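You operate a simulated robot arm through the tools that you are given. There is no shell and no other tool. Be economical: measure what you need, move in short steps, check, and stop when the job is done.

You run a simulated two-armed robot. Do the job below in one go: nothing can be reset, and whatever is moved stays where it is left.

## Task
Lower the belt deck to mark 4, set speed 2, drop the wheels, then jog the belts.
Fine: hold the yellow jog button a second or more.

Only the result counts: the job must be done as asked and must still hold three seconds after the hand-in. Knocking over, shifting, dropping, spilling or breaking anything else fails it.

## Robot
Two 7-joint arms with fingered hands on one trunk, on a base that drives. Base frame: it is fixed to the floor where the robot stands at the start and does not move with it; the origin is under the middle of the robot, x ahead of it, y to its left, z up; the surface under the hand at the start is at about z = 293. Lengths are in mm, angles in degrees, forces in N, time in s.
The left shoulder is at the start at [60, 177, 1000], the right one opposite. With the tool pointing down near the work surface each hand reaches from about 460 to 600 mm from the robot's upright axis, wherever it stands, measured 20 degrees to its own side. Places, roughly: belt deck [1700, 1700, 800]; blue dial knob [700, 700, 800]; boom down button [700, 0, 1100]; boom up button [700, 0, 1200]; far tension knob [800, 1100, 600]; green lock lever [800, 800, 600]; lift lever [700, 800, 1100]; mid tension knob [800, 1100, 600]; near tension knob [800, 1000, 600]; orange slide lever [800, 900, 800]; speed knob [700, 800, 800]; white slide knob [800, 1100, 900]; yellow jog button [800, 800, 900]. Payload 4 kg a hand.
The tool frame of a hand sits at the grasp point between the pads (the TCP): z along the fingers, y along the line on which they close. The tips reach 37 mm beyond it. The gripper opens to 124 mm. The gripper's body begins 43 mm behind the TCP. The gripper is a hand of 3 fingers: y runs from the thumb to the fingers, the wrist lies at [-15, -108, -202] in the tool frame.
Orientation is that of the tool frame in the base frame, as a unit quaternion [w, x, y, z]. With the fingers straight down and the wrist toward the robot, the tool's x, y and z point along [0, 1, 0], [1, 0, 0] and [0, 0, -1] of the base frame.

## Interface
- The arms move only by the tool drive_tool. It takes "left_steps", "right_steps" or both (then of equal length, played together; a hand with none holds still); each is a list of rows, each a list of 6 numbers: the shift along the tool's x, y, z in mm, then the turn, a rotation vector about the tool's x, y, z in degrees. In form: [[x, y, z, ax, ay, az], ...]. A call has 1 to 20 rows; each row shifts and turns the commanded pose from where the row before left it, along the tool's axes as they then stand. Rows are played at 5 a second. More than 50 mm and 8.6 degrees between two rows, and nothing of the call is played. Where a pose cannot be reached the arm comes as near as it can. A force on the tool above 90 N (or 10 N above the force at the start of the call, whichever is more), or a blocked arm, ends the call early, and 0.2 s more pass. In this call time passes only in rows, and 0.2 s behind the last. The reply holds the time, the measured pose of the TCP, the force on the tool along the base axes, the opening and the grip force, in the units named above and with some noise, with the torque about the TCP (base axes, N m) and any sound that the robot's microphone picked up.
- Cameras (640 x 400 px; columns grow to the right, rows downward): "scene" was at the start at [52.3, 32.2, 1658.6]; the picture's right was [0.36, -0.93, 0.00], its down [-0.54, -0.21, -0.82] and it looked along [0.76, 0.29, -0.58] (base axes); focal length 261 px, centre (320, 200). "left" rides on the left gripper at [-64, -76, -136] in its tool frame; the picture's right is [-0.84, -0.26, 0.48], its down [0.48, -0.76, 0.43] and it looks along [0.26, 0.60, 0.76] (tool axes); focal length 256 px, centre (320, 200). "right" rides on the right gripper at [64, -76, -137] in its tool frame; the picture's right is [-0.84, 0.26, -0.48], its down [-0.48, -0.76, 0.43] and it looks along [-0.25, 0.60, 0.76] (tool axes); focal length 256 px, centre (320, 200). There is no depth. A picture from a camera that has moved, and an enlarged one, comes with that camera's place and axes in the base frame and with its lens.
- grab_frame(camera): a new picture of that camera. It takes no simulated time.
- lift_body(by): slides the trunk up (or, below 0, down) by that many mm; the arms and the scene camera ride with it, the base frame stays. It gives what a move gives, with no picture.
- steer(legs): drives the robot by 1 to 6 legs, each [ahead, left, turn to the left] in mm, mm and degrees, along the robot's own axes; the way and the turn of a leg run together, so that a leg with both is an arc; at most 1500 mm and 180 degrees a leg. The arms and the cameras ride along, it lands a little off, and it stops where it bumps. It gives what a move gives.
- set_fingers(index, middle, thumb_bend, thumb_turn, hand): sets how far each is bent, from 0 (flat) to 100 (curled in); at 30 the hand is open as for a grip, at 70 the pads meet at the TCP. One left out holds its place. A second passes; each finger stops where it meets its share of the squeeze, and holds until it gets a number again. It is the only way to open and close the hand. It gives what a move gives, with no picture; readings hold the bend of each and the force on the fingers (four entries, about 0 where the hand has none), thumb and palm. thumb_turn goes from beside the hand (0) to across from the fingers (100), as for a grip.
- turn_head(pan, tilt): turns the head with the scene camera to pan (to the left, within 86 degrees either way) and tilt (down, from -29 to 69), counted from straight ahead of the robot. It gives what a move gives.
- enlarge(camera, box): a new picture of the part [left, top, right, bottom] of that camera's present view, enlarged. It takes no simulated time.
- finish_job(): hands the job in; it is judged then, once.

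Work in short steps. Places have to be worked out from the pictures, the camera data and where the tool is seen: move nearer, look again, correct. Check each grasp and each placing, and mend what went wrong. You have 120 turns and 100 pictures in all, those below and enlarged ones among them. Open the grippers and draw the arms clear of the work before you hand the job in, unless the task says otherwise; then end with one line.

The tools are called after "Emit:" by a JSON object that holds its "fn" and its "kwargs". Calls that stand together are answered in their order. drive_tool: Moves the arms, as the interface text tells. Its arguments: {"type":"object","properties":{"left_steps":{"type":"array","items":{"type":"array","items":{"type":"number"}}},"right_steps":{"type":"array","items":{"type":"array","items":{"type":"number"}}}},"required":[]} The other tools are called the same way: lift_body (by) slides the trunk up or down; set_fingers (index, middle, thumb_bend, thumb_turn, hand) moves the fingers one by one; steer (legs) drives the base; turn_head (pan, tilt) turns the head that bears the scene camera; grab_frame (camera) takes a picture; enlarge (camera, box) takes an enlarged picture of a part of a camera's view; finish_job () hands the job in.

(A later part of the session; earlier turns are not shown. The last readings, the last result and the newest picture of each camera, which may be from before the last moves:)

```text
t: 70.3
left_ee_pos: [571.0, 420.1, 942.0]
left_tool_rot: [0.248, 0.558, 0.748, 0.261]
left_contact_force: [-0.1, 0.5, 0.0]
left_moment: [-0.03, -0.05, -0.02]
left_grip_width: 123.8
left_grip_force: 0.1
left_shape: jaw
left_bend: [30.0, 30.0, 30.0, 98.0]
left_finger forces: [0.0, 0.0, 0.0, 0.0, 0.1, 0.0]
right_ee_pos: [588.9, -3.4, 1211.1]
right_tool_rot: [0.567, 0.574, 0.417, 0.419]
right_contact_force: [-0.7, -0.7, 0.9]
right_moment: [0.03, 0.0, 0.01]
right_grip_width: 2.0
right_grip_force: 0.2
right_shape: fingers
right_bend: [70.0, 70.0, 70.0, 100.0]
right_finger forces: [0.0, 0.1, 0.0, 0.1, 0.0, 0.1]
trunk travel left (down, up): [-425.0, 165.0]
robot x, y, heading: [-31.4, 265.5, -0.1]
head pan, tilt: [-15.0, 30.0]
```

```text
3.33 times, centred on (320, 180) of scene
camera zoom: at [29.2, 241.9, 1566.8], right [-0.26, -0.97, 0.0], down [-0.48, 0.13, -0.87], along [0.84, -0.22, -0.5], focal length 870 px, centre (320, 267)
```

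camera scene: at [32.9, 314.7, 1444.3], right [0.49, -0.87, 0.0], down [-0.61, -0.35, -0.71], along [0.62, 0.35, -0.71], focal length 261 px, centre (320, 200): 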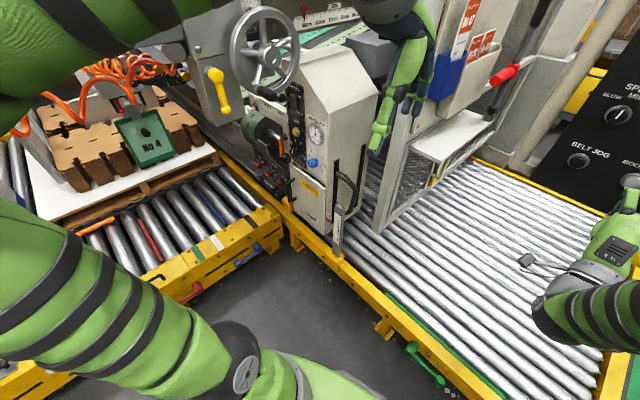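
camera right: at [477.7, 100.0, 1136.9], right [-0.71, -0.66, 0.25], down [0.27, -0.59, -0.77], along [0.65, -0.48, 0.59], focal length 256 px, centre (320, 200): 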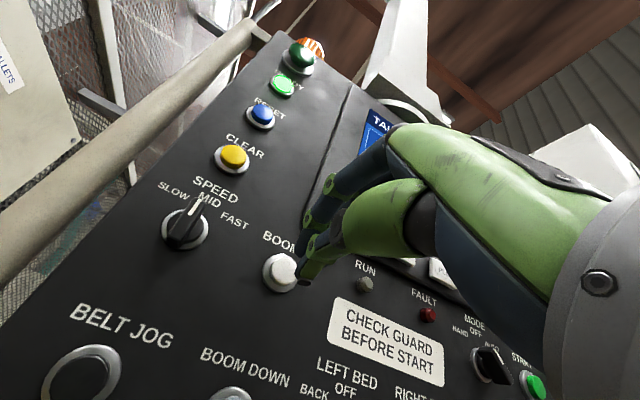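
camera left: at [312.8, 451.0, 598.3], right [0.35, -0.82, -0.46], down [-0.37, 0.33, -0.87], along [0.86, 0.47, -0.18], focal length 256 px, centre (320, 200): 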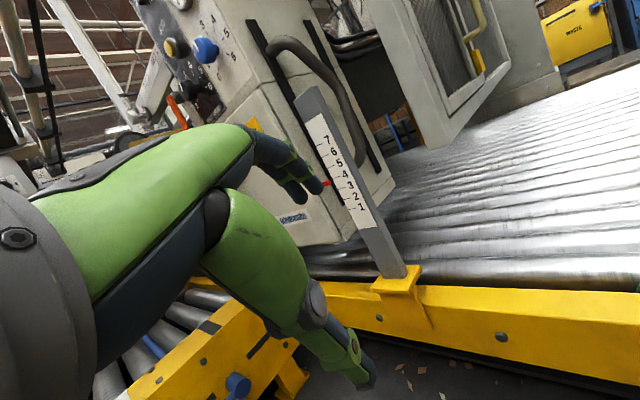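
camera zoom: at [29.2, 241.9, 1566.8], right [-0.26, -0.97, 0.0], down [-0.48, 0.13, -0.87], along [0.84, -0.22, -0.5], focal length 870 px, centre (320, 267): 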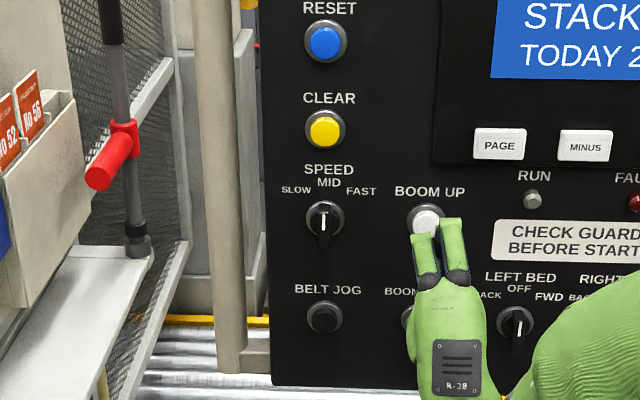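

Aligned with BOOM UP (z≈1217). I approach, press 12 mm, hold two rows (~0.5 s), and release in one call.

Emit:
{"fn": "drive_tool", "kwargs": {"right_steps": [[0, 4, 20, 0, 0, 0], [0, 0, 13, 0, 0, 0], [0, 0, 0, 0, 0, 0], [0, 0, 12, 0, 0, 0], [0, 0, 0, 0, 0, 0], [0, 0, 0, 0, 0, 0], [0, 0, -14, 0, 0, 0], [0, 0, -20, 0, 0, 0]]}}

```text
t: 72.1
left_ee_pos: [569.4, 420.9, 943.6]
left_tool_rot: [0.248, 0.557, 0.748, 0.261]
left_contact_force: [-0.2, 0.1, 0.3]
left_moment: [-0.05, -0.04, 0.01]
left_grip_width: 124.0
left_grip_force: 0.1
left_shape: jaw
left_bend: [30.0, 30.0, 30.0, 98.0]
left_finger forces: [0.0, 0.0, 0.0, 0.1, 0.0, 0.0]
right_ee_pos: [598.4, -5.5, 1215.6]
right_tool_rot: [0.568, 0.573, 0.417, 0.419]
right_contact_force: [0.1, -0.4, 0.4]
right_moment: [-0.02, -0.02, 0.02]
right_grip_width: 1.9
right_grip_force: 0.0
right_shape: fingers
right_bend: [70.0, 70.0, 70.0, 100.0]
right_finger forces: [0.1, 0.0, 0.1, 0.0, 0.0, 0.0]
trunk travel left (down, up): [-425.0, 165.0]
robot x, y, heading: [-30.2, 262.7, 0.3]
head pan, tilt: [-15.0, 30.0]
heard: click
```

Click heard. I back off, lower the trunk and return to the earlier viewing spot to re-read the scale with the left camera.

Emit:
{"fn": "steer", "kwargs": {"legs": [[-130, 0, 0], [0, 130, 0]]}}

Emit:
{"fn": "lift_body", "kwargs": {"by": -400}}

Emit:
{"fn": "grab_frame", "kwargs": {"camera": "left"}}

Emit:
{"fn": "enlarge", "kwargs": {"camera": "left", "box": [310, 130, 380, 230]}}

```text
t: 74.2
left_ee_pos: [440.7, 550.8, 943.0]
left_tool_rot: [0.248, 0.556, 0.749, 0.261]
left_contact_force: [0.5, 0.1, -1.0]
left_moment: [-0.04, 0.0, 0.02]
left_grip_width: 123.8
left_grip_force: 0.1
left_shape: jaw
left_bend: [30.0, 30.0, 30.0, 98.0]
left_finger forces: [0.0, 0.1, 0.1, 0.0, 0.0, 0.0]
right_ee_pos: [470.1, 126.2, 1216.3]
right_tool_rot: [0.567, 0.572, 0.419, 0.42]
right_contact_force: [0.1, 1.2, 0.0]
right_moment: [0.0, 0.01, -0.01]
right_grip_width: 1.8
right_grip_force: 0.0
right_shape: fingers
right_bend: [70.0, 70.0, 70.0, 100.0]
right_finger forces: [0.0, 0.0, 0.1, 0.0, 0.0, 0.0]
trunk travel left (down, up): [-425.0, 165.0]
robot x, y, heading: [-153.9, 397.0, 0.2]
head pan, tilt: [-15.0, 30.0]
```

```text
t: 78.0
left_ee_pos: [439.9, 550.9, 543.5]
left_tool_rot: [0.247, 0.556, 0.749, 0.263]
left_contact_force: [0.1, -0.9, -0.1]
left_moment: [-0.02, 0.02, 0.01]
left_grip_width: 124.1
left_grip_force: 0.1
left_shape: jaw
left_bend: [30.0, 30.0, 30.0, 98.0]
left_finger forces: [0.1, 0.1, 0.0, 0.0, 0.0, 0.1]
right_ee_pos: [469.6, 126.3, 816.0]
right_tool_rot: [0.567, 0.573, 0.418, 0.419]
right_contact_force: [0.5, 0.2, -0.1]
right_moment: [-0.02, 0.0, -0.02]
right_grip_width: 1.8
right_grip_force: 0.0
right_shape: fingers
right_bend: [70.0, 70.0, 70.0, 100.0]
right_finger forces: [0.1, 0.1, 0.0, 0.0, 0.1, 0.1]
trunk travel left (down, up): [-25.0, 565.0]
robot x, y, heading: [-158.2, 392.3, 0.2]
head pan, tilt: [-15.0, 30.0]
```

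```text
46 pictures are left
camera left: at [311.6, 454.2, 598.8], right [0.36, -0.81, -0.46], down [-0.37, 0.33, -0.87], along [0.86, 0.48, -0.18], focal length 256 px, centre (320, 200)
```

left: 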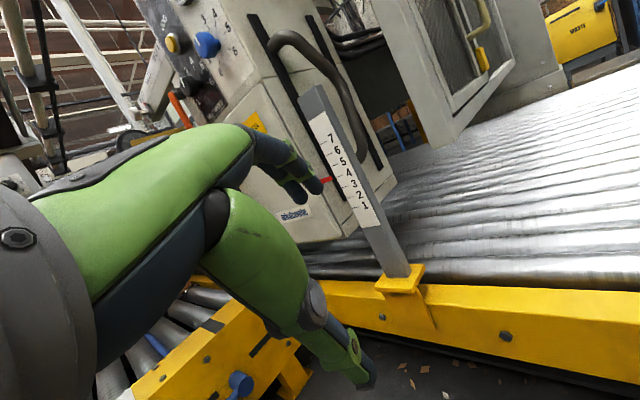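

```text
4.00 times, centred on (345, 180) of left
camera zoom: at [311.6, 454.2, 598.8], right [0.36, -0.81, -0.46], down [-0.37, 0.33, -0.87], along [0.86, 0.48, -0.18], focal length 1024 px, centre (220, 280)
```

zoom: 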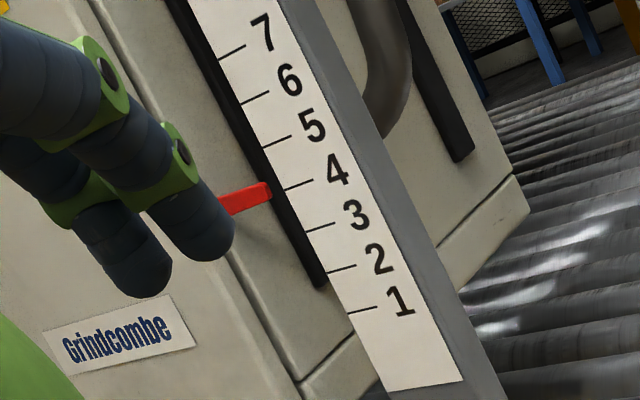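

The pointer now sits right on 4. Next the speed knob with the left hand: I rotate the left hand to point at the panel and raise it, away from the machine.

Emit:
{"fn": "drive_tool", "kwargs": {"left_steps": [[0, 0, 0, -6.56, -3.65, 2.34], [0, 0, 0, -6.56, -3.65, 2.34], [0, 0, 0, -6.56, -3.65, 2.34], [0, 0, 0, -6.56, -3.65, 2.34], [0, 0, 0, -6.56, -3.65, 2.34], [0, 0, 0, -6.56, -3.65, 2.34], [0, 0, 0, -6.56, -3.65, 2.34], [20, 40, 0, 0, 0, 0], [20, 40, 0, 0, 0, 0], [20, 40, 0, 0, 0, 0], [20, 40, 0, 0, 0, 0], [20, 40, 0, 0, 0, 0], [20, 40, 0, 0, 0, 0], [20, 40, 0, 0, 0, 0]]}}

Emit:
{"fn": "turn_head", "kwargs": {"pan": 28, "tilt": 20}}

Emit:
{"fn": "grab_frame", "kwargs": {"camera": "scene"}}

```text
t: 81.0
left_ee_pos: [509.3, 655.3, 880.2]
left_tool_rot: [0.559, 0.557, 0.433, 0.436]
left_contact_force: [1.2, -0.2, 0.4]
left_moment: [0.02, 0.01, 0.03]
left_grip_width: 124.0
left_grip_force: 0.1
left_shape: jaw
left_bend: [30.0, 30.0, 30.0, 98.0]
left_finger forces: [0.0, 0.0, 0.1, 0.0, 0.0, 0.0]
left hand out of reach, approached as far as the arm can: row 6, 7
right_ee_pos: [470.3, 125.1, 814.7]
right_tool_rot: [0.566, 0.573, 0.418, 0.42]
right_contact_force: [1.0, 0.9, 0.7]
right_moment: [0.02, -0.04, 0.0]
right_grip_width: 1.7
right_grip_force: 0.1
right_shape: fingers
right_bend: [70.0, 70.0, 70.0, 100.0]
right_finger forces: [0.1, 0.0, 0.1, 0.0, 0.0, 0.1]
trunk travel left (down, up): [-25.0, 565.0]
robot x, y, heading: [-163.7, 397.2, 0.4]
head pan, tilt: [-15.0, 30.0]
```

```text
t: 82.2
left_ee_pos: [510.4, 653.9, 880.7]
left_tool_rot: [0.558, 0.556, 0.434, 0.436]
left_contact_force: [0.2, -0.5, 0.7]
left_moment: [0.01, -0.03, -0.01]
left_grip_width: 124.0
left_grip_force: 0.0
left_shape: jaw
left_bend: [30.0, 30.0, 30.0, 98.0]
left_finger forces: [0.0, 0.1, 0.1, 0.1, 0.1, 0.0]
right_ee_pos: [471.2, 125.1, 816.0]
right_tool_rot: [0.567, 0.573, 0.418, 0.42]
right_contact_force: [-0.3, 0.2, 0.2]
right_moment: [0.0, -0.01, -0.02]
right_grip_width: 1.8
right_grip_force: 0.1
right_shape: fingers
right_bend: [70.0, 70.0, 70.0, 100.0]
right_finger forces: [0.0, 0.0, 0.0, 0.0, 0.0, 0.0]
trunk travel left (down, up): [-25.0, 565.0]
robot x, y, heading: [-158.4, 393.2, 0.1]
head pan, tilt: [28.0, 20.0]
```

```text
44 pictures are left
camera scene: at [-106.9, 438.3, 1182.9], right [0.47, -0.88, 0.0], down [-0.3, -0.16, -0.94], along [0.83, 0.44, -0.34], focal length 261 px, centre (320, 200)
```

scene: 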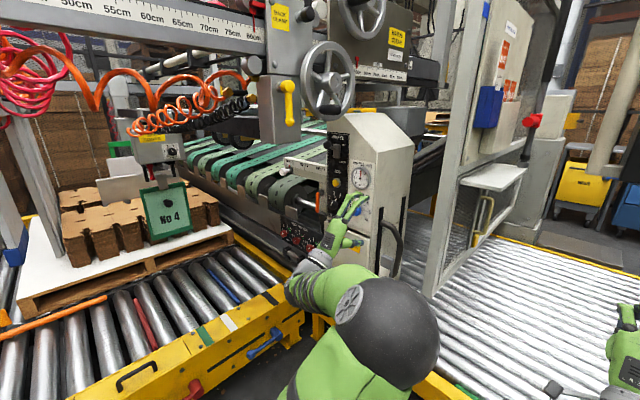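

Good configuration with the panel visible. I zoom on the panel to read the speed knob.

Emit:
{"fn": "enlarge", "kwargs": {"camera": "scene", "box": [310, 125, 390, 245]}}

```text
3.33 times, centred on (350, 185) of scene
camera zoom: at [-106.9, 438.3, 1182.9], right [0.47, -0.88, 0.0], down [-0.3, -0.16, -0.94], along [0.83, 0.44, -0.34], focal length 870 px, centre (220, 250)
```

zoom: 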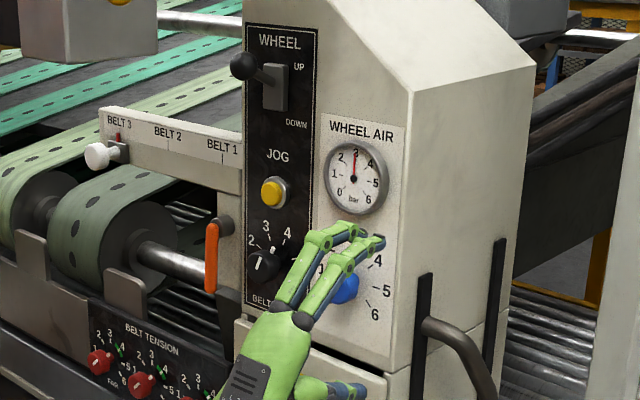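

I need the panel's depth; I take the left hand camera for a second viewpoint.

Emit:
{"fn": "grab_frame", "kwargs": {"camera": "left"}}

```text
42 pictures are left
camera left: at [361.1, 624.7, 803.5], right [0.26, -0.93, -0.26], down [0.54, 0.36, -0.76], along [0.8, 0.06, 0.6], focal length 256 px, centre (320, 200)
```

left: 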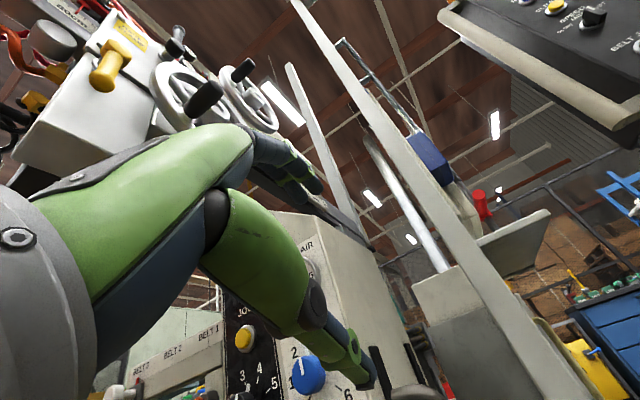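

Jog ≈ (764,833,908), blue dial ≈ (706,724,833), speed knob front ≈ (745,832,828). I zoom the speed knob to see its current setting.

Emit:
{"fn": "enlarge", "kwargs": {"camera": "scene", "box": [320, 185, 348, 220]}}

```text
11.43 times, centred on (334, 202) of scene
camera zoom: at [-106.9, 438.3, 1182.9], right [0.47, -0.88, 0.0], down [-0.3, -0.16, -0.94], along [0.83, 0.44, -0.34], focal length 2984 px, centre (160, 171)
```

zoom: 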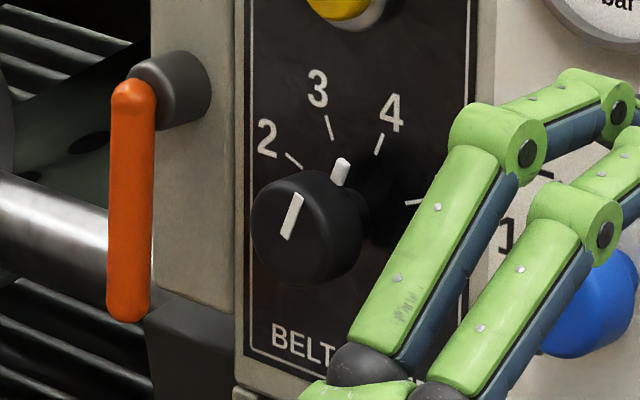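

The dial reads 3; it must be turned one step counterclockwise to 2. I preshape the left hand to ~60 mm, lower it to knob height, and drive to a standoff in front of the knob.

Emit:
{"fn": "set_fingers", "kwargs": {"hand": "left", "index": 51, "middle": 51, "thumb_bend": 51, "thumb_turn": 100}}

Emit:
{"fn": "drive_tool", "kwargs": {"left_steps": [[0, -26, 0, 0, 0, 0], [0, -26, 0, 0, 0, 0], [0, 0, 0, 0, 0, 7], [0, 0, 0, 0, 0, 7], [0, 0, 0, 0, 0, 6]]}}

Emit:
{"fn": "steer", "kwargs": {"legs": [[0, 195, 0], [110, 0, 0]]}}

Emit:
{"fn": "grab_frame", "kwargs": {"camera": "scene"}}

```text
t: 83.2
left_ee_pos: [509.7, 654.3, 880.0]
left_tool_rot: [0.559, 0.557, 0.433, 0.436]
left_contact_force: [0.4, -1.0, -0.8]
left_moment: [0.01, 0.03, 0.0]
left_grip_width: 59.4
left_grip_force: 0.1
left_shape: fingers
left_bend: [51.0, 51.0, 51.0, 100.0]
left_finger forces: [0.1, 0.0, 0.1, 0.1, 0.1, 0.1]
right_ee_pos: [469.8, 125.3, 816.3]
right_tool_rot: [0.566, 0.572, 0.419, 0.42]
right_contact_force: [0.6, 0.1, 0.5]
right_moment: [0.01, 0.02, 0.03]
right_grip_width: 1.9
right_grip_force: 0.0
right_shape: fingers
right_bend: [70.0, 70.0, 70.0, 100.0]
right_finger forces: [0.0, 0.0, 0.0, 0.0, 0.0, 0.0]
trunk travel left (down, up): [-25.0, 565.0]
robot x, y, heading: [-161.2, 397.2, 0.4]
head pan, tilt: [28.0, 20.0]
```

```text
t: 84.3
left_ee_pos: [500.4, 644.1, 841.9]
left_tool_rot: [0.475, 0.624, 0.329, 0.526]
left_contact_force: [0.5, -0.4, 0.2]
left_moment: [0.01, 0.01, 0.0]
left_grip_width: 59.2
left_grip_force: 0.0
left_shape: fingers
left_bend: [51.0, 51.0, 51.0, 100.0]
left_finger forces: [0.0, 0.1, 0.0, 0.1, 0.0, 0.0]
left hand out of reach, approached as far as the arm can: row 4
right_ee_pos: [469.4, 125.1, 816.7]
right_tool_rot: [0.567, 0.572, 0.419, 0.42]
right_contact_force: [0.2, 0.5, 0.0]
right_moment: [-0.01, 0.01, 0.0]
right_grip_width: 1.9
right_grip_force: 0.1
right_shape: fingers
right_bend: [70.0, 70.0, 70.0, 100.0]
right_finger forces: [0.0, 0.0, 0.0, 0.0, 0.0, 0.1]
trunk travel left (down, up): [-25.0, 565.0]
robot x, y, heading: [-155.8, 394.4, 0.3]
head pan, tilt: [28.0, 20.0]
```

```text
t: 86.7
left_ee_pos: [614.5, 843.2, 842.6]
left_tool_rot: [0.474, 0.624, 0.329, 0.526]
left_contact_force: [-0.3, -0.1, -0.3]
left_moment: [0.01, 0.03, 0.01]
left_grip_width: 59.0
left_grip_force: 0.1
left_shape: fingers
left_bend: [51.0, 51.0, 51.0, 100.0]
left_finger forces: [0.0, 0.0, 0.0, 0.1, 0.1, 0.1]
right_ee_pos: [582.9, 323.9, 816.2]
right_tool_rot: [0.567, 0.572, 0.418, 0.42]
right_contact_force: [0.0, 0.3, 0.6]
right_moment: [0.02, 0.02, 0.03]
right_grip_width: 2.0
right_grip_force: 0.1
right_shape: fingers
right_bend: [70.0, 70.0, 70.0, 100.0]
right_finger forces: [0.0, 0.1, 0.0, 0.0, 0.1, 0.0]
trunk travel left (down, up): [-25.0, 565.0]
robot x, y, heading: [-44.9, 588.9, 0.3]
head pan, tilt: [28.0, 20.0]
```

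```text
40 pictures are left
camera scene: at [6.3, 636.1, 1182.9], right [0.47, -0.88, 0.0], down [-0.3, -0.16, -0.94], along [0.83, 0.45, -0.34], focal length 261 px, centre (320, 200)
```

scene: 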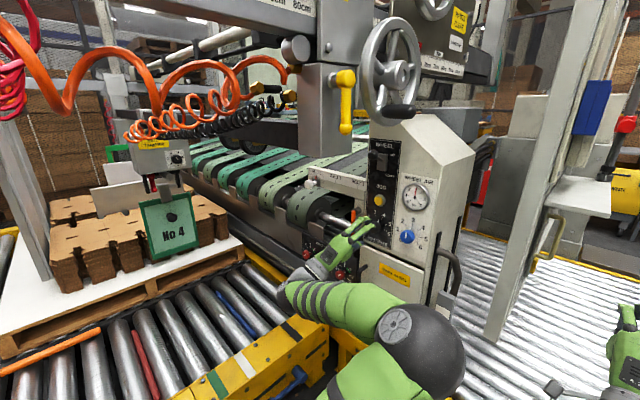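

Hand in front of the knob. I zoom in to check alignment.

Emit:
{"fn": "enlarge", "kwargs": {"camera": "scene", "box": [320, 160, 440, 280]}}

Emit:
{"fn": "grab_frame", "kwargs": {"camera": "left"}}

```text
3.33 times, centred on (380, 220) of scene
camera zoom: at [6.3, 636.1, 1182.9], right [0.47, -0.88, 0.0], down [-0.3, -0.16, -0.94], along [0.83, 0.45, -0.34], focal length 870 px, centre (120, 133)
```

zoom: 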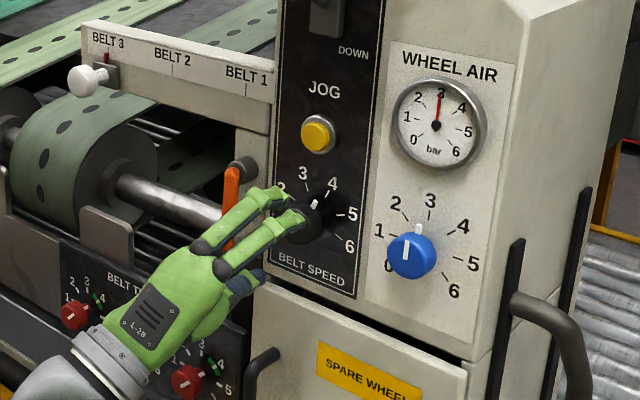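

```text
38 pictures are left
camera left: at [472.6, 841.9, 749.0], right [0.3, -0.8, -0.53], down [0.6, 0.59, -0.55], along [0.74, -0.15, 0.65], focal length 256 px, centre (320, 200)
```

left: 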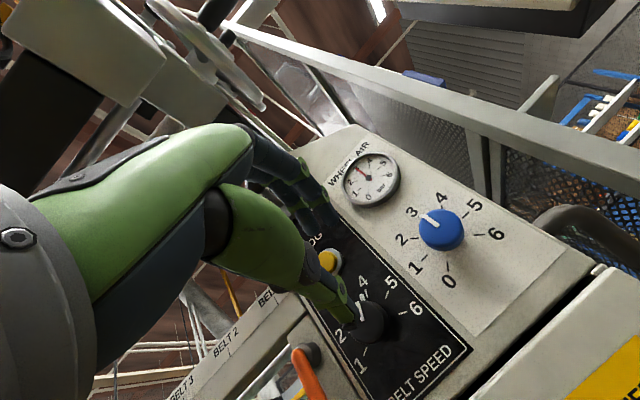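

Knob ≈ (745,838,826). I align and advance 75 mm, leaving about 35 mm, then check.

Emit:
{"fn": "drive_tool", "kwargs": {"left_steps": [[8, -12, 0, 0, 0, 0], [9, -12, 10, 0, 0, 0], [0, 0, 33, 0, 0, 0], [0, 0, 32, 0, 0, 0]]}}

Emit:
{"fn": "enlarge", "kwargs": {"camera": "scene", "box": [340, 170, 420, 260]}}

Emit:
{"fn": "grab_frame", "kwargs": {"camera": "left"}}

```text
t: 87.7
left_ee_pos: [652.2, 826.2, 848.3]
left_tool_rot: [0.474, 0.623, 0.331, 0.527]
left_contact_force: [-0.2, -0.3, -0.1]
left_moment: [-0.01, 0.05, 0.0]
left_grip_width: 59.2
left_grip_force: 0.0
left_shape: fingers
left_bend: [51.0, 51.0, 51.0, 100.0]
left_finger forces: [0.1, 0.0, 0.0, 0.0, 0.0, 0.0]
left hand out of reach, approached as far as the arm can: row 1, 2, 3, 4
right_ee_pos: [582.3, 322.8, 815.8]
right_tool_rot: [0.566, 0.573, 0.418, 0.42]
right_contact_force: [0.6, 0.4, 0.4]
right_moment: [-0.01, 0.01, 0.0]
right_grip_width: 1.9
right_grip_force: 0.2
right_shape: fingers
right_bend: [70.0, 70.0, 70.0, 100.0]
right_finger forces: [0.0, 0.1, 0.0, 0.0, 0.1, 0.0]
trunk travel left (down, up): [-25.0, 565.0]
robot x, y, heading: [-49.1, 591.4, 0.3]
head pan, tilt: [28.0, 20.0]
```

```text
4.44 times, centred on (380, 215) of scene
camera zoom: at [6.3, 636.1, 1182.9], right [0.47, -0.88, 0.0], down [-0.3, -0.16, -0.94], along [0.83, 0.45, -0.34], focal length 1161 px, centre (53, 133)
```

zoom: 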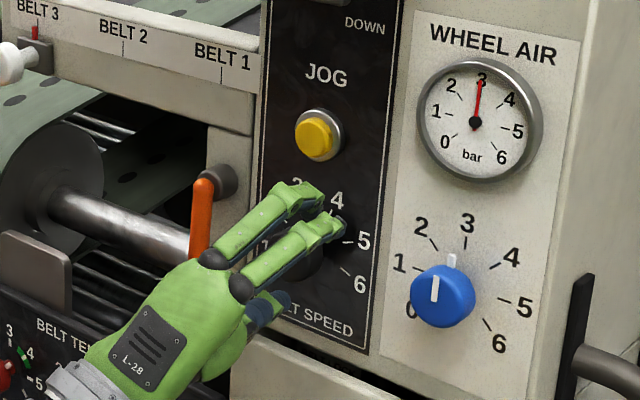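

```text
36 pictures are left
camera left: at [510.2, 825.8, 752.6], right [0.3, -0.8, -0.53], down [0.6, 0.59, -0.55], along [0.74, -0.15, 0.65], focal length 256 px, centre (320, 200)
```

left: 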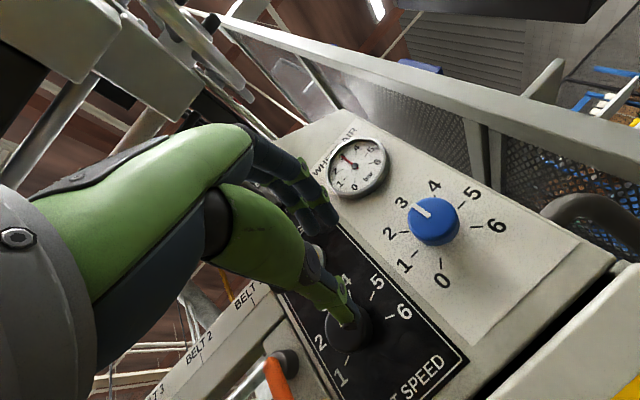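

The arm is at its limit in this pose, so I use trunk and base: trunk down 22, base ahead 45 and left 13.

Emit:
{"fn": "lift_body", "kwargs": {"by": -22}}

Emit:
{"fn": "steer", "kwargs": {"legs": [[45, 13, 0]]}}

Emit:
{"fn": "enlarge", "kwargs": {"camera": "scene", "box": [340, 170, 430, 270]}}

Emit:
{"fn": "enlarge", "kwargs": {"camera": "left", "box": [260, 200, 460, 400]}}

```text
t: 88.4
left_ee_pos: [652.0, 827.2, 824.5]
left_tool_rot: [0.474, 0.624, 0.33, 0.526]
left_contact_force: [-0.3, 0.4, 0.5]
left_moment: [0.01, -0.01, 0.01]
left_grip_width: 59.1
left_grip_force: 0.1
left_shape: fingers
left_bend: [51.0, 51.0, 51.0, 100.0]
left_finger forces: [0.0, 0.0, 0.0, 0.0, 0.0, 0.0]
right_ee_pos: [584.5, 322.4, 794.3]
right_tool_rot: [0.566, 0.573, 0.418, 0.42]
right_contact_force: [0.9, -0.9, -0.1]
right_moment: [-0.02, -0.02, 0.0]
right_grip_width: 1.9
right_grip_force: 0.0
right_shape: fingers
right_bend: [70.0, 70.0, 70.0, 100.0]
right_finger forces: [0.0, 0.0, 0.0, 0.0, 0.0, 0.0]
trunk travel left (down, up): [-3.0, 587.0]
robot x, y, heading: [-47.1, 590.5, 0.4]
head pan, tilt: [28.0, 20.0]
```

```text
t: 89.3
left_ee_pos: [695.7, 838.8, 824.4]
left_tool_rot: [0.474, 0.624, 0.329, 0.526]
left_contact_force: [0.0, 0.8, -0.1]
left_moment: [-0.01, -0.03, 0.0]
left_grip_width: 59.4
left_grip_force: 0.1
left_shape: fingers
left_bend: [51.0, 51.0, 51.0, 100.0]
left_finger forces: [0.1, 0.0, 0.0, 0.0, 0.0, 0.1]
right_ee_pos: [627.9, 335.8, 793.8]
right_tool_rot: [0.567, 0.572, 0.418, 0.42]
right_contact_force: [-0.2, -0.1, 0.4]
right_moment: [0.0, -0.02, 0.0]
right_grip_width: 1.9
right_grip_force: 0.0
right_shape: fingers
right_bend: [70.0, 70.0, 70.0, 100.0]
right_finger forces: [0.0, 0.1, 0.0, 0.0, 0.0, 0.0]
trunk travel left (down, up): [-3.0, 587.0]
robot x, y, heading: [-0.9, 606.9, 0.2]
head pan, tilt: [28.0, 20.0]
```

```text
4.00 times, centred on (385, 220) of scene
camera zoom: at [51.1, 649.3, 1160.9], right [0.47, -0.88, 0.0], down [-0.3, -0.16, -0.94], along [0.83, 0.44, -0.34], focal length 1044 px, centre (60, 120)
```

zoom: 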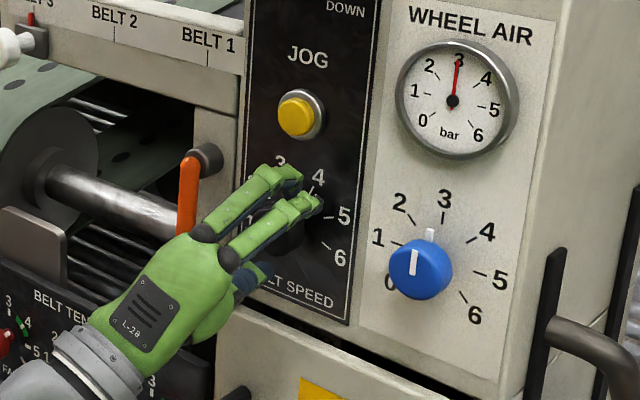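

```text
2.00 times, centred on (360, 300) of left
camera zoom: at [554.9, 838.7, 730.6], right [0.3, -0.8, -0.53], down [0.6, 0.59, -0.55], along [0.74, -0.15, 0.65], focal length 512 px, centre (240, 0)
```

zoom: 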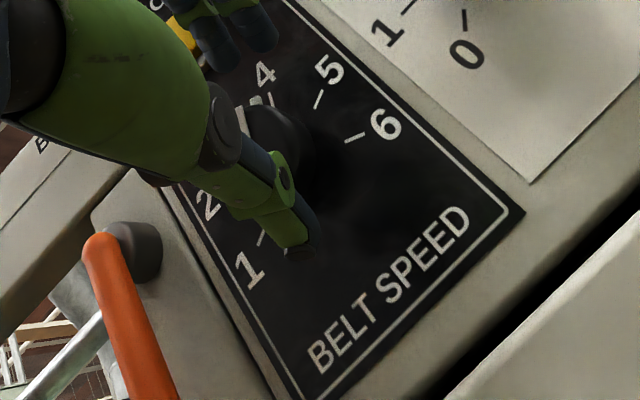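

Both views agree the hand should shift ~10 mm left relative to its axis; moving straight ahead handles most of this. I advance 29 mm ahead, 5 mm left.

Emit:
{"fn": "steer", "kwargs": {"legs": [[29, 5, 0]]}}

Emit:
{"fn": "enlarge", "kwargs": {"camera": "left", "box": [260, 200, 460, 400]}}

Emit:
{"fn": "enlarge", "kwargs": {"camera": "scene", "box": [350, 190, 420, 270]}}

```text
t: 90.2
left_ee_pos: [724.6, 843.9, 824.3]
left_tool_rot: [0.475, 0.624, 0.33, 0.526]
left_contact_force: [-16.5, 1.4, -3.6]
left_moment: [0.06, -0.39, -0.53]
left_grip_width: 60.3
left_grip_force: 8.4
left_shape: fingers
left_bend: [51.0, 51.0, 51.0, 100.0]
left_finger forces: [14.8, 0.0, 0.1, 0.0, 2.0, 0.0]
right_ee_pos: [656.5, 340.6, 794.7]
right_tool_rot: [0.567, 0.573, 0.418, 0.42]
right_contact_force: [0.6, -0.8, -0.5]
right_moment: [-0.03, 0.0, 0.04]
right_grip_width: 1.9
right_grip_force: 0.1
right_shape: fingers
right_bend: [70.0, 70.0, 70.0, 100.0]
right_finger forces: [0.0, 0.0, 0.1, 0.1, 0.1, 0.0]
trunk travel left (down, up): [-3.0, 587.0]
robot x, y, heading: [24.8, 610.9, 0.5]
head pan, tilt: [28.0, 20.0]
```

```text
2.00 times, centred on (360, 300) of left
camera zoom: at [583.1, 844.4, 730.9], right [0.3, -0.8, -0.53], down [0.6, 0.59, -0.55], along [0.74, -0.15, 0.65], focal length 512 px, centre (240, 0)
```

zoom: 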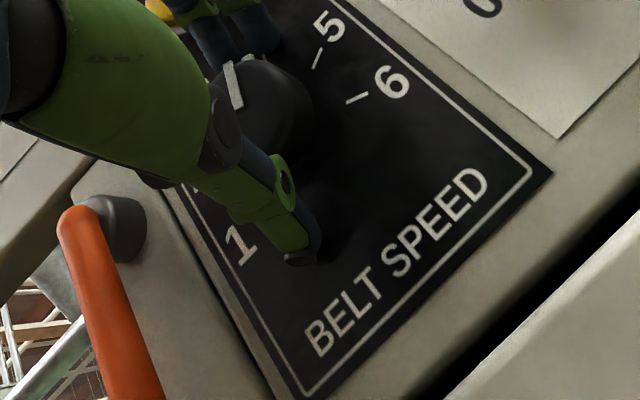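

```text
5.00 times, centred on (385, 230) of scene
camera zoom: at [79.3, 654.6, 1160.9], right [0.47, -0.88, 0.0], down [-0.3, -0.16, -0.94], along [0.83, 0.45, -0.34], focal length 1306 px, centre (-5, 50)
```

zoom: 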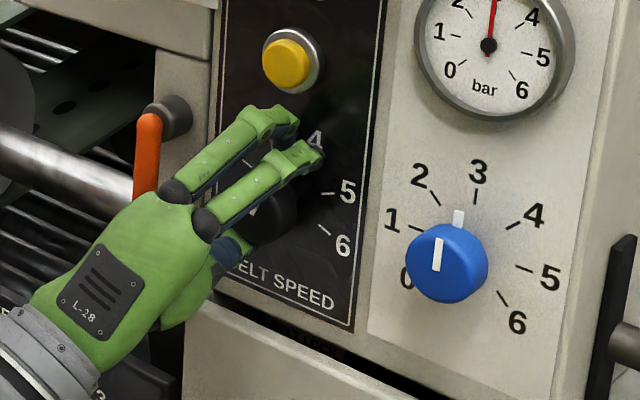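

Index fingertip presses the panel (15 N); knob is centred. I back off 5 mm and close on the knob.

Emit:
{"fn": "drive_tool", "kwargs": {"left_steps": [[0, 0, -5, 0, 0, 0]]}}

Emit:
{"fn": "set_fingers", "kwargs": {"hand": "left", "index": 68, "middle": 68, "thumb_bend": 68}}

Emit:
{"fn": "enlarge", "kwargs": {"camera": "left", "box": [260, 200, 460, 400]}}

```text
t: 90.6
left_ee_pos: [721.3, 845.3, 823.5]
left_tool_rot: [0.474, 0.624, 0.33, 0.527]
left_contact_force: [-0.3, 0.6, -0.9]
left_moment: [-0.03, -0.01, 0.03]
left_grip_width: 59.2
left_grip_force: 0.1
left_shape: fingers
left_bend: [51.0, 51.0, 51.0, 100.0]
left_finger forces: [0.0, 0.1, 0.0, 0.1, 0.1, 0.0]
right_ee_pos: [656.9, 340.6, 793.9]
right_tool_rot: [0.567, 0.572, 0.418, 0.42]
right_contact_force: [-0.2, 0.4, -0.2]
right_moment: [0.02, 0.01, 0.01]
right_grip_width: 2.0
right_grip_force: 0.1
right_shape: fingers
right_bend: [70.0, 70.0, 70.0, 100.0]
right_finger forces: [0.0, 0.0, 0.0, 0.1, 0.0, 0.1]
trunk travel left (down, up): [-3.0, 587.0]
robot x, y, heading: [29.9, 607.3, -0.1]
head pan, tilt: [28.0, 20.0]
```

```text
t: 91.6
left_ee_pos: [720.8, 847.6, 822.6]
left_tool_rot: [0.474, 0.623, 0.332, 0.526]
left_contact_force: [-11.6, 8.7, -17.4]
left_moment: [0.11, 0.17, 0.06]
left_grip_width: 43.1
left_grip_force: 25.3
left_shape: fingers
left_bend: [61.0, 63.0, 58.0, 100.0]
left_finger forces: [8.7, 6.5, 0.0, 0.1, 36.3, 0.0]
right_ee_pos: [657.0, 342.7, 794.2]
right_tool_rot: [0.567, 0.572, 0.418, 0.419]
right_contact_force: [-0.4, -0.1, 0.0]
right_moment: [-0.01, 0.02, 0.0]
right_grip_width: 2.1
right_grip_force: 0.0
right_shape: fingers
right_bend: [70.0, 70.0, 70.0, 100.0]
right_finger forces: [0.1, 0.1, 0.1, 0.0, 0.0, 0.0]
trunk travel left (down, up): [-3.0, 587.0]
robot x, y, heading: [28.7, 606.7, 0.3]
head pan, tilt: [28.0, 20.0]
```

```text
2.00 times, centred on (360, 300) of left
camera zoom: at [578.5, 846.4, 729.6], right [0.3, -0.8, -0.53], down [0.6, 0.59, -0.55], along [0.74, -0.15, 0.65], focal length 512 px, centre (240, 0)
```

zoom: 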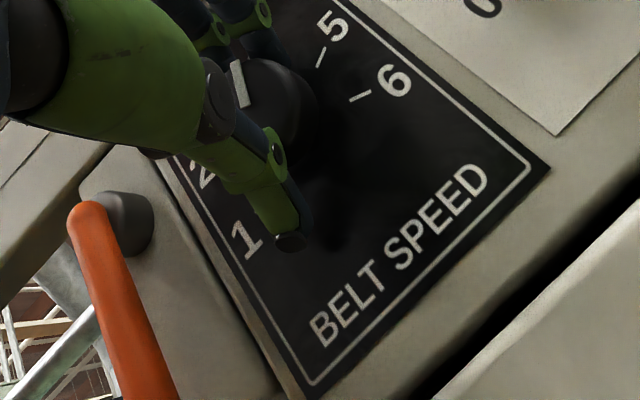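

Firm grip on the knob (43 mm, 36 N). I rotate −45° about the tool axis (counterclockwise) in steps.

Emit:
{"fn": "drive_tool", "kwargs": {"left_steps": [[0, 0, 0, 0, 0, -7.5], [0, 0, 0, 0, 0, -7.5], [0, 0, 0, 0, 0, -7.5], [0, 0, 0, 0, 0, -7.5], [0, 0, 0, 0, 0, -7.5], [0, 0, 0, 0, 0, -7.5]]}}

Emit:
{"fn": "enlarge", "kwargs": {"camera": "left", "box": [260, 200, 460, 400]}}

Emit:
{"fn": "enlarge", "kwargs": {"camera": "scene", "box": [350, 190, 420, 270]}}

```text
t: 93.0
left_ee_pos: [720.0, 845.7, 822.7]
left_tool_rot: [0.639, 0.45, 0.545, 0.304]
left_contact_force: [-21.8, 0.4, -24.8]
left_moment: [0.22, 0.68, -0.2]
left_grip_width: 43.2
left_grip_force: 29.6
left_shape: fingers
left_bend: [63.0, 63.0, 57.0, 100.0]
left_finger forces: [6.4, 6.3, 0.0, 0.0, 47.2, 0.0]
right_ee_pos: [657.4, 341.0, 793.4]
right_tool_rot: [0.567, 0.573, 0.418, 0.419]
right_contact_force: [0.2, 0.0, 0.1]
right_moment: [-0.01, 0.01, -0.03]
right_grip_width: 1.8
right_grip_force: 0.1
right_shape: fingers
right_bend: [70.0, 70.0, 70.0, 100.0]
right_finger forces: [0.1, 0.0, 0.0, 0.0, 0.0, 0.0]
trunk travel left (down, up): [-3.0, 587.0]
robot x, y, heading: [26.2, 608.2, 0.0]
head pan, tilt: [28.0, 20.0]
```

```text
2.00 times, centred on (360, 300) of left
camera zoom: at [564.3, 791.1, 780.7], right [0.26, -0.96, 0.12], down [0.45, 0.0, -0.89], along [0.85, 0.28, 0.43], focal length 512 px, centre (240, 0)
```

zoom: 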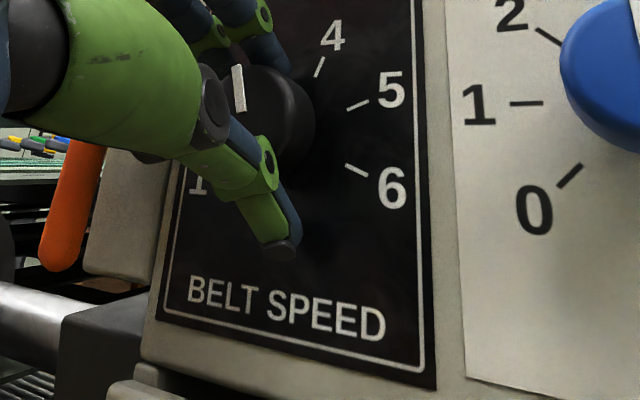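

```text
5.00 times, centred on (385, 230) of scene
camera zoom: at [80.0, 654.9, 1160.8], right [0.47, -0.88, 0.0], down [-0.3, -0.16, -0.94], along [0.83, 0.44, -0.34], focal length 1306 px, centre (-5, 50)
```

zoom: 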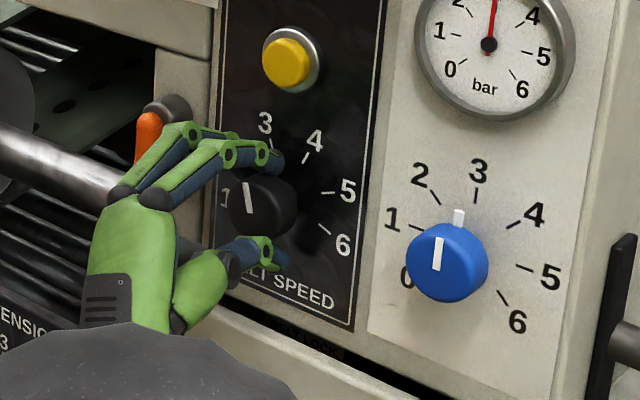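

The knob turned with the hand without slipping, but I must verify the dial. I open the fingers and back off to see it.

Emit:
{"fn": "set_fingers", "kwargs": {"hand": "left", "index": 50, "middle": 50, "thumb_bend": 50}}

Emit:
{"fn": "steer", "kwargs": {"legs": [[-60, 0, 0]]}}

Emit:
{"fn": "enlarge", "kwargs": {"camera": "left", "box": [240, 180, 460, 380]}}

Emit:
{"fn": "enlarge", "kwargs": {"camera": "scene", "box": [340, 170, 430, 270]}}

```text
t: 94.0
left_ee_pos: [720.6, 846.5, 824.4]
left_tool_rot: [0.64, 0.451, 0.543, 0.305]
left_contact_force: [-0.3, 0.5, -0.5]
left_moment: [-0.02, -0.04, -0.03]
left_grip_width: 62.3
left_grip_force: 0.1
left_shape: fingers
left_bend: [50.0, 50.0, 50.0, 100.0]
left_finger forces: [0.0, 0.0, 0.0, 0.1, 0.0, 0.0]
right_ee_pos: [658.1, 340.4, 794.0]
right_tool_rot: [0.566, 0.573, 0.418, 0.42]
right_contact_force: [-0.1, 0.6, 0.8]
right_moment: [0.0, 0.0, -0.03]
right_grip_width: 1.7
right_grip_force: 0.0
right_shape: fingers
right_bend: [70.0, 70.0, 70.0, 100.0]
right_finger forces: [0.0, 0.0, 0.1, 0.1, 0.0, 0.1]
trunk travel left (down, up): [-3.0, 587.0]
robot x, y, heading: [31.7, 612.4, 0.2]
head pan, tilt: [28.0, 20.0]
```

```text
t: 94.9
left_ee_pos: [661.2, 845.4, 823.3]
left_tool_rot: [0.64, 0.45, 0.543, 0.304]
left_contact_force: [-0.1, 0.3, 1.0]
left_moment: [0.03, -0.01, 0.01]
left_grip_width: 62.2
left_grip_force: 0.1
left_shape: fingers
left_bend: [50.0, 50.0, 50.0, 100.0]
left_finger forces: [0.0, 0.0, 0.0, 0.1, 0.0, 0.0]
right_ee_pos: [599.2, 342.5, 793.6]
right_tool_rot: [0.566, 0.572, 0.419, 0.421]
right_contact_force: [-0.2, -0.2, 0.0]
right_moment: [-0.01, -0.03, 0.0]
right_grip_width: 1.6
right_grip_force: 0.1
right_shape: fingers
right_bend: [70.0, 70.0, 70.0, 100.0]
right_finger forces: [0.1, 0.1, 0.0, 0.0, 0.1, 0.1]
trunk travel left (down, up): [-3.0, 587.0]
robot x, y, heading: [-31.8, 607.4, 0.4]
head pan, tilt: [28.0, 20.0]
```

```text
2.00 times, centred on (350, 280) of left
camera zoom: at [505.8, 791.0, 781.2], right [0.26, -0.96, 0.12], down [0.45, 0.01, -0.89], along [0.85, 0.28, 0.44], focal length 512 px, centre (260, 40)
```

zoom: 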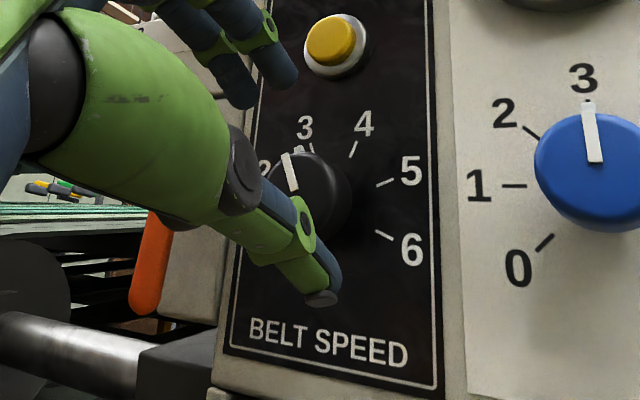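

```text
4.00 times, centred on (385, 220) of scene
camera zoom: at [21.3, 654.2, 1160.9], right [0.47, -0.88, 0.0], down [-0.3, -0.16, -0.94], along [0.83, 0.45, -0.34], focal length 1044 px, centre (60, 120)
```

zoom: 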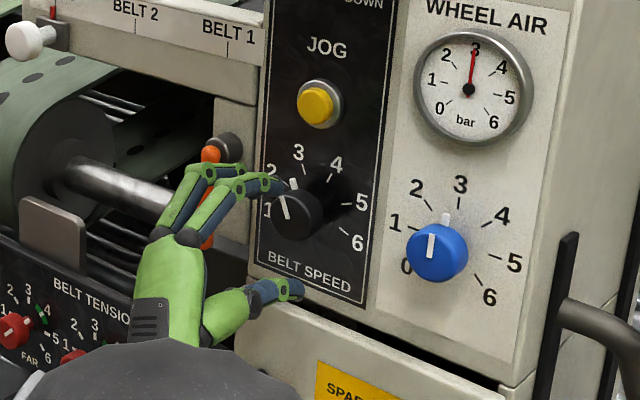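

It now clearly reads 3 (it started at 4). I roll the hand back +45° and repeat one more step to 2.

Emit:
{"fn": "drive_tool", "kwargs": {"left_steps": [[0, 0, 0, 0, 0, 7.5], [0, 0, 0, 0, 0, 7.5], [0, 0, 0, 0, 0, 7.5], [0, 0, 0, 0, 0, 7.5], [0, 0, 0, 0, 0, 7.5], [0, 0, 0, 0, 0, 7.5]]}}

```text
t: 96.3
left_ee_pos: [661.9, 845.2, 822.9]
left_tool_rot: [0.474, 0.624, 0.329, 0.527]
left_contact_force: [-0.3, 0.7, -0.1]
left_moment: [-0.04, 0.01, 0.03]
left_grip_width: 62.2
left_grip_force: 0.1
left_shape: fingers
left_bend: [50.0, 50.0, 50.0, 100.0]
left_finger forces: [0.1, 0.0, 0.0, 0.0, 0.0, 0.0]
right_ee_pos: [598.2, 340.6, 793.8]
right_tool_rot: [0.567, 0.573, 0.418, 0.419]
right_contact_force: [0.6, 0.5, -0.5]
right_moment: [-0.02, -0.01, -0.01]
right_grip_width: 2.0
right_grip_force: 0.1
right_shape: fingers
right_bend: [70.0, 70.0, 70.0, 100.0]
right_finger forces: [0.0, 0.0, 0.0, 0.0, 0.0, 0.0]
trunk travel left (down, up): [-3.0, 587.0]
robot x, y, heading: [-32.6, 612.7, 0.3]
head pan, tilt: [28.0, 20.0]
```

Pose reproduced. I drive ahead 58 mm, close, rotate −46°, then open.

Emit:
{"fn": "steer", "kwargs": {"legs": [[58, 0, 0]]}}

Emit:
{"fn": "set_fingers", "kwargs": {"hand": "left", "index": 68, "middle": 68, "thumb_bend": 68}}

Emit:
{"fn": "drive_tool", "kwargs": {"left_steps": [[0, 0, 0, 0, 0, -7.7], [0, 0, 0, 0, 0, -7.7], [0, 0, 0, 0, 0, -7.7], [0, 0, 0, 0, 0, -7.7], [0, 0, 0, 0, 0, -7.7], [0, 0, 0, 0, 0, -7.7]]}}

Emit:
{"fn": "enlarge", "kwargs": {"camera": "left", "box": [260, 200, 460, 400]}}

```text
t: 97.3
left_ee_pos: [721.8, 846.3, 823.3]
left_tool_rot: [0.475, 0.624, 0.329, 0.526]
left_contact_force: [-0.8, 0.9, 0.5]
left_moment: [-0.01, 0.0, -0.02]
left_grip_width: 62.3
left_grip_force: 0.2
left_shape: fingers
left_bend: [50.0, 50.0, 50.0, 100.0]
left_finger forces: [0.0, 0.0, 0.0, 0.0, 0.0, 0.0]
right_ee_pos: [657.6, 342.2, 794.3]
right_tool_rot: [0.567, 0.573, 0.418, 0.42]
right_contact_force: [-0.5, -0.1, 0.1]
right_moment: [0.01, 0.0, 0.0]
right_grip_width: 2.0
right_grip_force: 0.0
right_shape: fingers
right_bend: [70.0, 70.0, 70.0, 100.0]
right_finger forces: [0.0, 0.0, 0.0, 0.1, 0.1, 0.0]
trunk travel left (down, up): [-3.0, 587.0]
robot x, y, heading: [28.5, 607.9, 0.2]
head pan, tilt: [28.0, 20.0]
```

```text
t: 98.3
left_ee_pos: [719.6, 847.2, 822.2]
left_tool_rot: [0.474, 0.623, 0.332, 0.526]
left_contact_force: [-11.1, 8.5, -16.7]
left_moment: [0.07, 0.23, 0.06]
left_grip_width: 43.3
left_grip_force: 25.2
left_shape: fingers
left_bend: [61.0, 62.0, 58.0, 100.0]
left_finger forces: [8.8, 6.6, 0.0, 0.0, 35.8, 0.0]
right_ee_pos: [658.0, 343.0, 793.3]
right_tool_rot: [0.567, 0.572, 0.419, 0.42]
right_contact_force: [0.4, -0.2, -0.1]
right_moment: [0.03, 0.01, 0.01]
right_grip_width: 1.6
right_grip_force: 0.1
right_shape: fingers
right_bend: [70.0, 70.0, 70.0, 100.0]
right_finger forces: [0.0, 0.0, 0.0, 0.1, 0.0, 0.0]
trunk travel left (down, up): [-3.0, 587.0]
robot x, y, heading: [29.8, 613.4, -0.1]
head pan, tilt: [28.0, 20.0]
```

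```text
t: 99.7
left_ee_pos: [720.7, 845.5, 822.8]
left_tool_rot: [0.644, 0.443, 0.55, 0.295]
left_contact_force: [-28.6, 2.1, -25.4]
left_moment: [0.29, 0.79, -0.22]
left_grip_width: 43.5
left_grip_force: 32.5
left_shape: fingers
left_bend: [63.0, 63.0, 57.0, 100.0]
left_finger forces: [6.5, 6.3, 0.0, 0.0, 52.3, 0.0]
right_ee_pos: [657.1, 342.6, 794.0]
right_tool_rot: [0.567, 0.572, 0.418, 0.42]
right_contact_force: [0.8, 0.5, -0.4]
right_moment: [0.03, -0.02, -0.01]
right_grip_width: 1.6
right_grip_force: 0.0
right_shape: fingers
right_bend: [70.0, 70.0, 70.0, 100.0]
right_finger forces: [0.0, 0.1, 0.0, 0.0, 0.1, 0.1]
trunk travel left (down, up): [-3.0, 587.0]
robot x, y, heading: [26.6, 610.9, 0.2]
head pan, tilt: [28.0, 20.0]
```

```text
2.00 times, centred on (360, 300) of left
camera zoom: at [564.5, 790.5, 782.5], right [0.26, -0.96, 0.14], down [0.45, -0.01, -0.89], along [0.86, 0.29, 0.42], focal length 512 px, centre (240, 0)
```

zoom: 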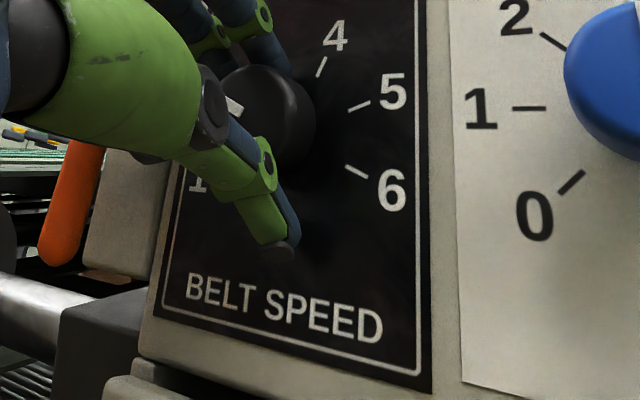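

The mark now points left toward 2. I open, back off, and check.

Emit:
{"fn": "set_fingers", "kwargs": {"hand": "left", "index": 50, "middle": 50, "thumb_bend": 50}}

Emit:
{"fn": "steer", "kwargs": {"legs": [[-100, 0, 0]]}}

Emit:
{"fn": "drive_tool", "kwargs": {"left_steps": [[0, 0, 0, 0, 0, 7.5], [0, 0, 0, 0, 0, 7.5], [0, 0, 0, 0, 0, 7.5]]}}

Emit:
{"fn": "enlarge", "kwargs": {"camera": "left", "box": [200, 200, 440, 400]}}

Emit:
{"fn": "grab_frame", "kwargs": {"camera": "scene"}}

```text
t: 100.7
left_ee_pos: [721.1, 846.2, 824.7]
left_tool_rot: [0.643, 0.444, 0.548, 0.299]
left_contact_force: [0.0, 0.4, 0.0]
left_moment: [0.01, 0.0, -0.01]
left_grip_width: 62.5
left_grip_force: 0.6
left_shape: fingers
left_bend: [50.0, 50.0, 50.0, 100.0]
left_finger forces: [0.0, 0.1, 0.0, 0.0, 0.3, 0.0]
right_ee_pos: [658.1, 342.3, 793.8]
right_tool_rot: [0.567, 0.573, 0.418, 0.42]
right_contact_force: [-0.2, 0.1, 0.1]
right_moment: [0.0, 0.01, 0.01]
right_grip_width: 1.8
right_grip_force: 0.0
right_shape: fingers
right_bend: [70.0, 70.0, 70.0, 100.0]
right_finger forces: [0.0, 0.0, 0.0, 0.1, 0.0, 0.1]
trunk travel left (down, up): [-3.0, 587.0]
robot x, y, heading: [29.6, 609.7, 0.2]
head pan, tilt: [28.0, 20.0]
```

```text
t: 101.8
left_ee_pos: [621.3, 846.2, 824.2]
left_tool_rot: [0.643, 0.444, 0.549, 0.299]
left_contact_force: [0.3, -0.7, -0.2]
left_moment: [0.01, -0.02, 0.0]
left_grip_width: 62.5
left_grip_force: 0.0
left_shape: fingers
left_bend: [50.0, 50.0, 50.0, 100.0]
left_finger forces: [0.0, 0.0, 0.1, 0.0, 0.0, 0.0]
right_ee_pos: [557.9, 342.0, 794.1]
right_tool_rot: [0.566, 0.572, 0.419, 0.421]
right_contact_force: [0.7, 0.2, 0.8]
right_moment: [-0.05, -0.03, 0.01]
right_grip_width: 2.0
right_grip_force: 0.1
right_shape: fingers
right_bend: [70.0, 70.0, 70.0, 100.0]
right_finger forces: [0.1, 0.0, 0.1, 0.0, 0.0, 0.0]
trunk travel left (down, up): [-3.0, 587.0]
robot x, y, heading: [-71.6, 609.8, 0.2]
head pan, tilt: [28.0, 20.0]
```

```text
t: 102.6
left_ee_pos: [621.1, 847.1, 823.4]
left_tool_rot: [0.572, 0.543, 0.45, 0.418]
left_contact_force: [1.0, -0.2, -0.8]
left_moment: [-0.02, 0.02, 0.0]
left_grip_width: 62.2
left_grip_force: 0.0
left_shape: fingers
left_bend: [50.0, 50.0, 50.0, 100.0]
left_finger forces: [0.0, 0.1, 0.0, 0.0, 0.1, 0.0]
right_ee_pos: [557.7, 341.7, 794.5]
right_tool_rot: [0.567, 0.572, 0.418, 0.42]
right_contact_force: [0.3, -0.7, 0.3]
right_moment: [-0.01, -0.01, -0.01]
right_grip_width: 1.9
right_grip_force: 0.1
right_shape: fingers
right_bend: [70.0, 70.0, 70.0, 100.0]
right_finger forces: [0.0, 0.0, 0.0, 0.1, 0.1, 0.0]
trunk travel left (down, up): [-3.0, 587.0]
robot x, y, heading: [-67.5, 606.7, 0.4]
head pan, tilt: [28.0, 20.0]
```

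```text
2.00 times, centred on (320, 300) of left
camera zoom: at [470.6, 812.6, 751.1], right [0.26, -0.94, -0.2], down [0.53, 0.32, -0.79], along [0.81, 0.1, 0.58], focal length 512 px, centre (320, 0)
```

zoom: 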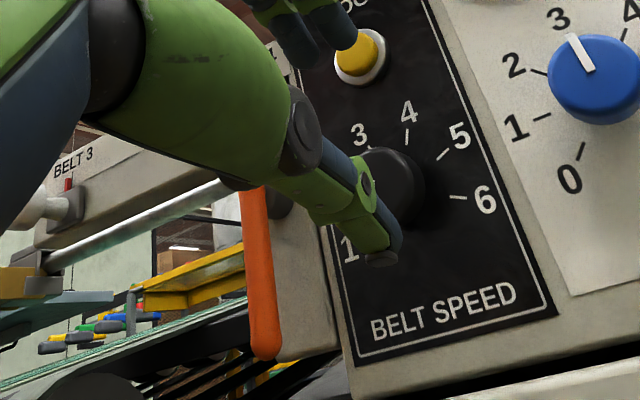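

```text
24 pictures are left
camera scene: at [-19.2, 654.0, 1160.9], right [0.47, -0.88, 0.0], down [-0.3, -0.16, -0.94], along [0.83, 0.45, -0.34], focal length 261 px, centre (320, 200)
```

scene: 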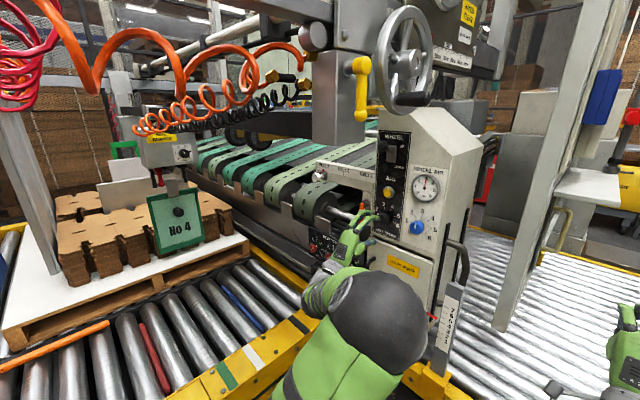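

I zoom once to verify the knob and locate the wheel lever's ball.

Emit:
{"fn": "enlarge", "kwargs": {"camera": "scene", "box": [355, 130, 435, 240]}}

```text
3.64 times, centred on (395, 185) of scene
camera zoom: at [-19.2, 654.0, 1160.9], right [0.47, -0.88, 0.0], down [-0.3, -0.16, -0.94], along [0.83, 0.45, -0.34], focal length 950 px, centre (47, 254)
```

zoom: 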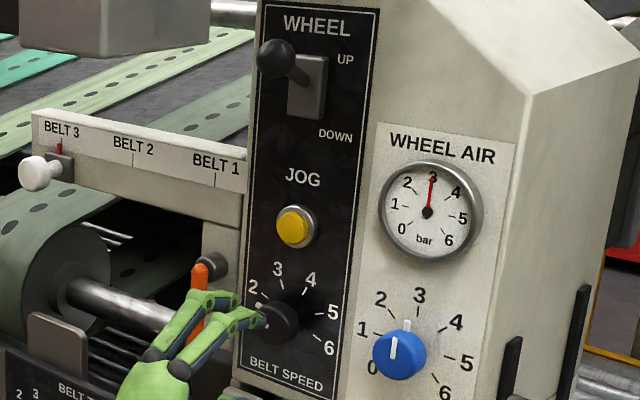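

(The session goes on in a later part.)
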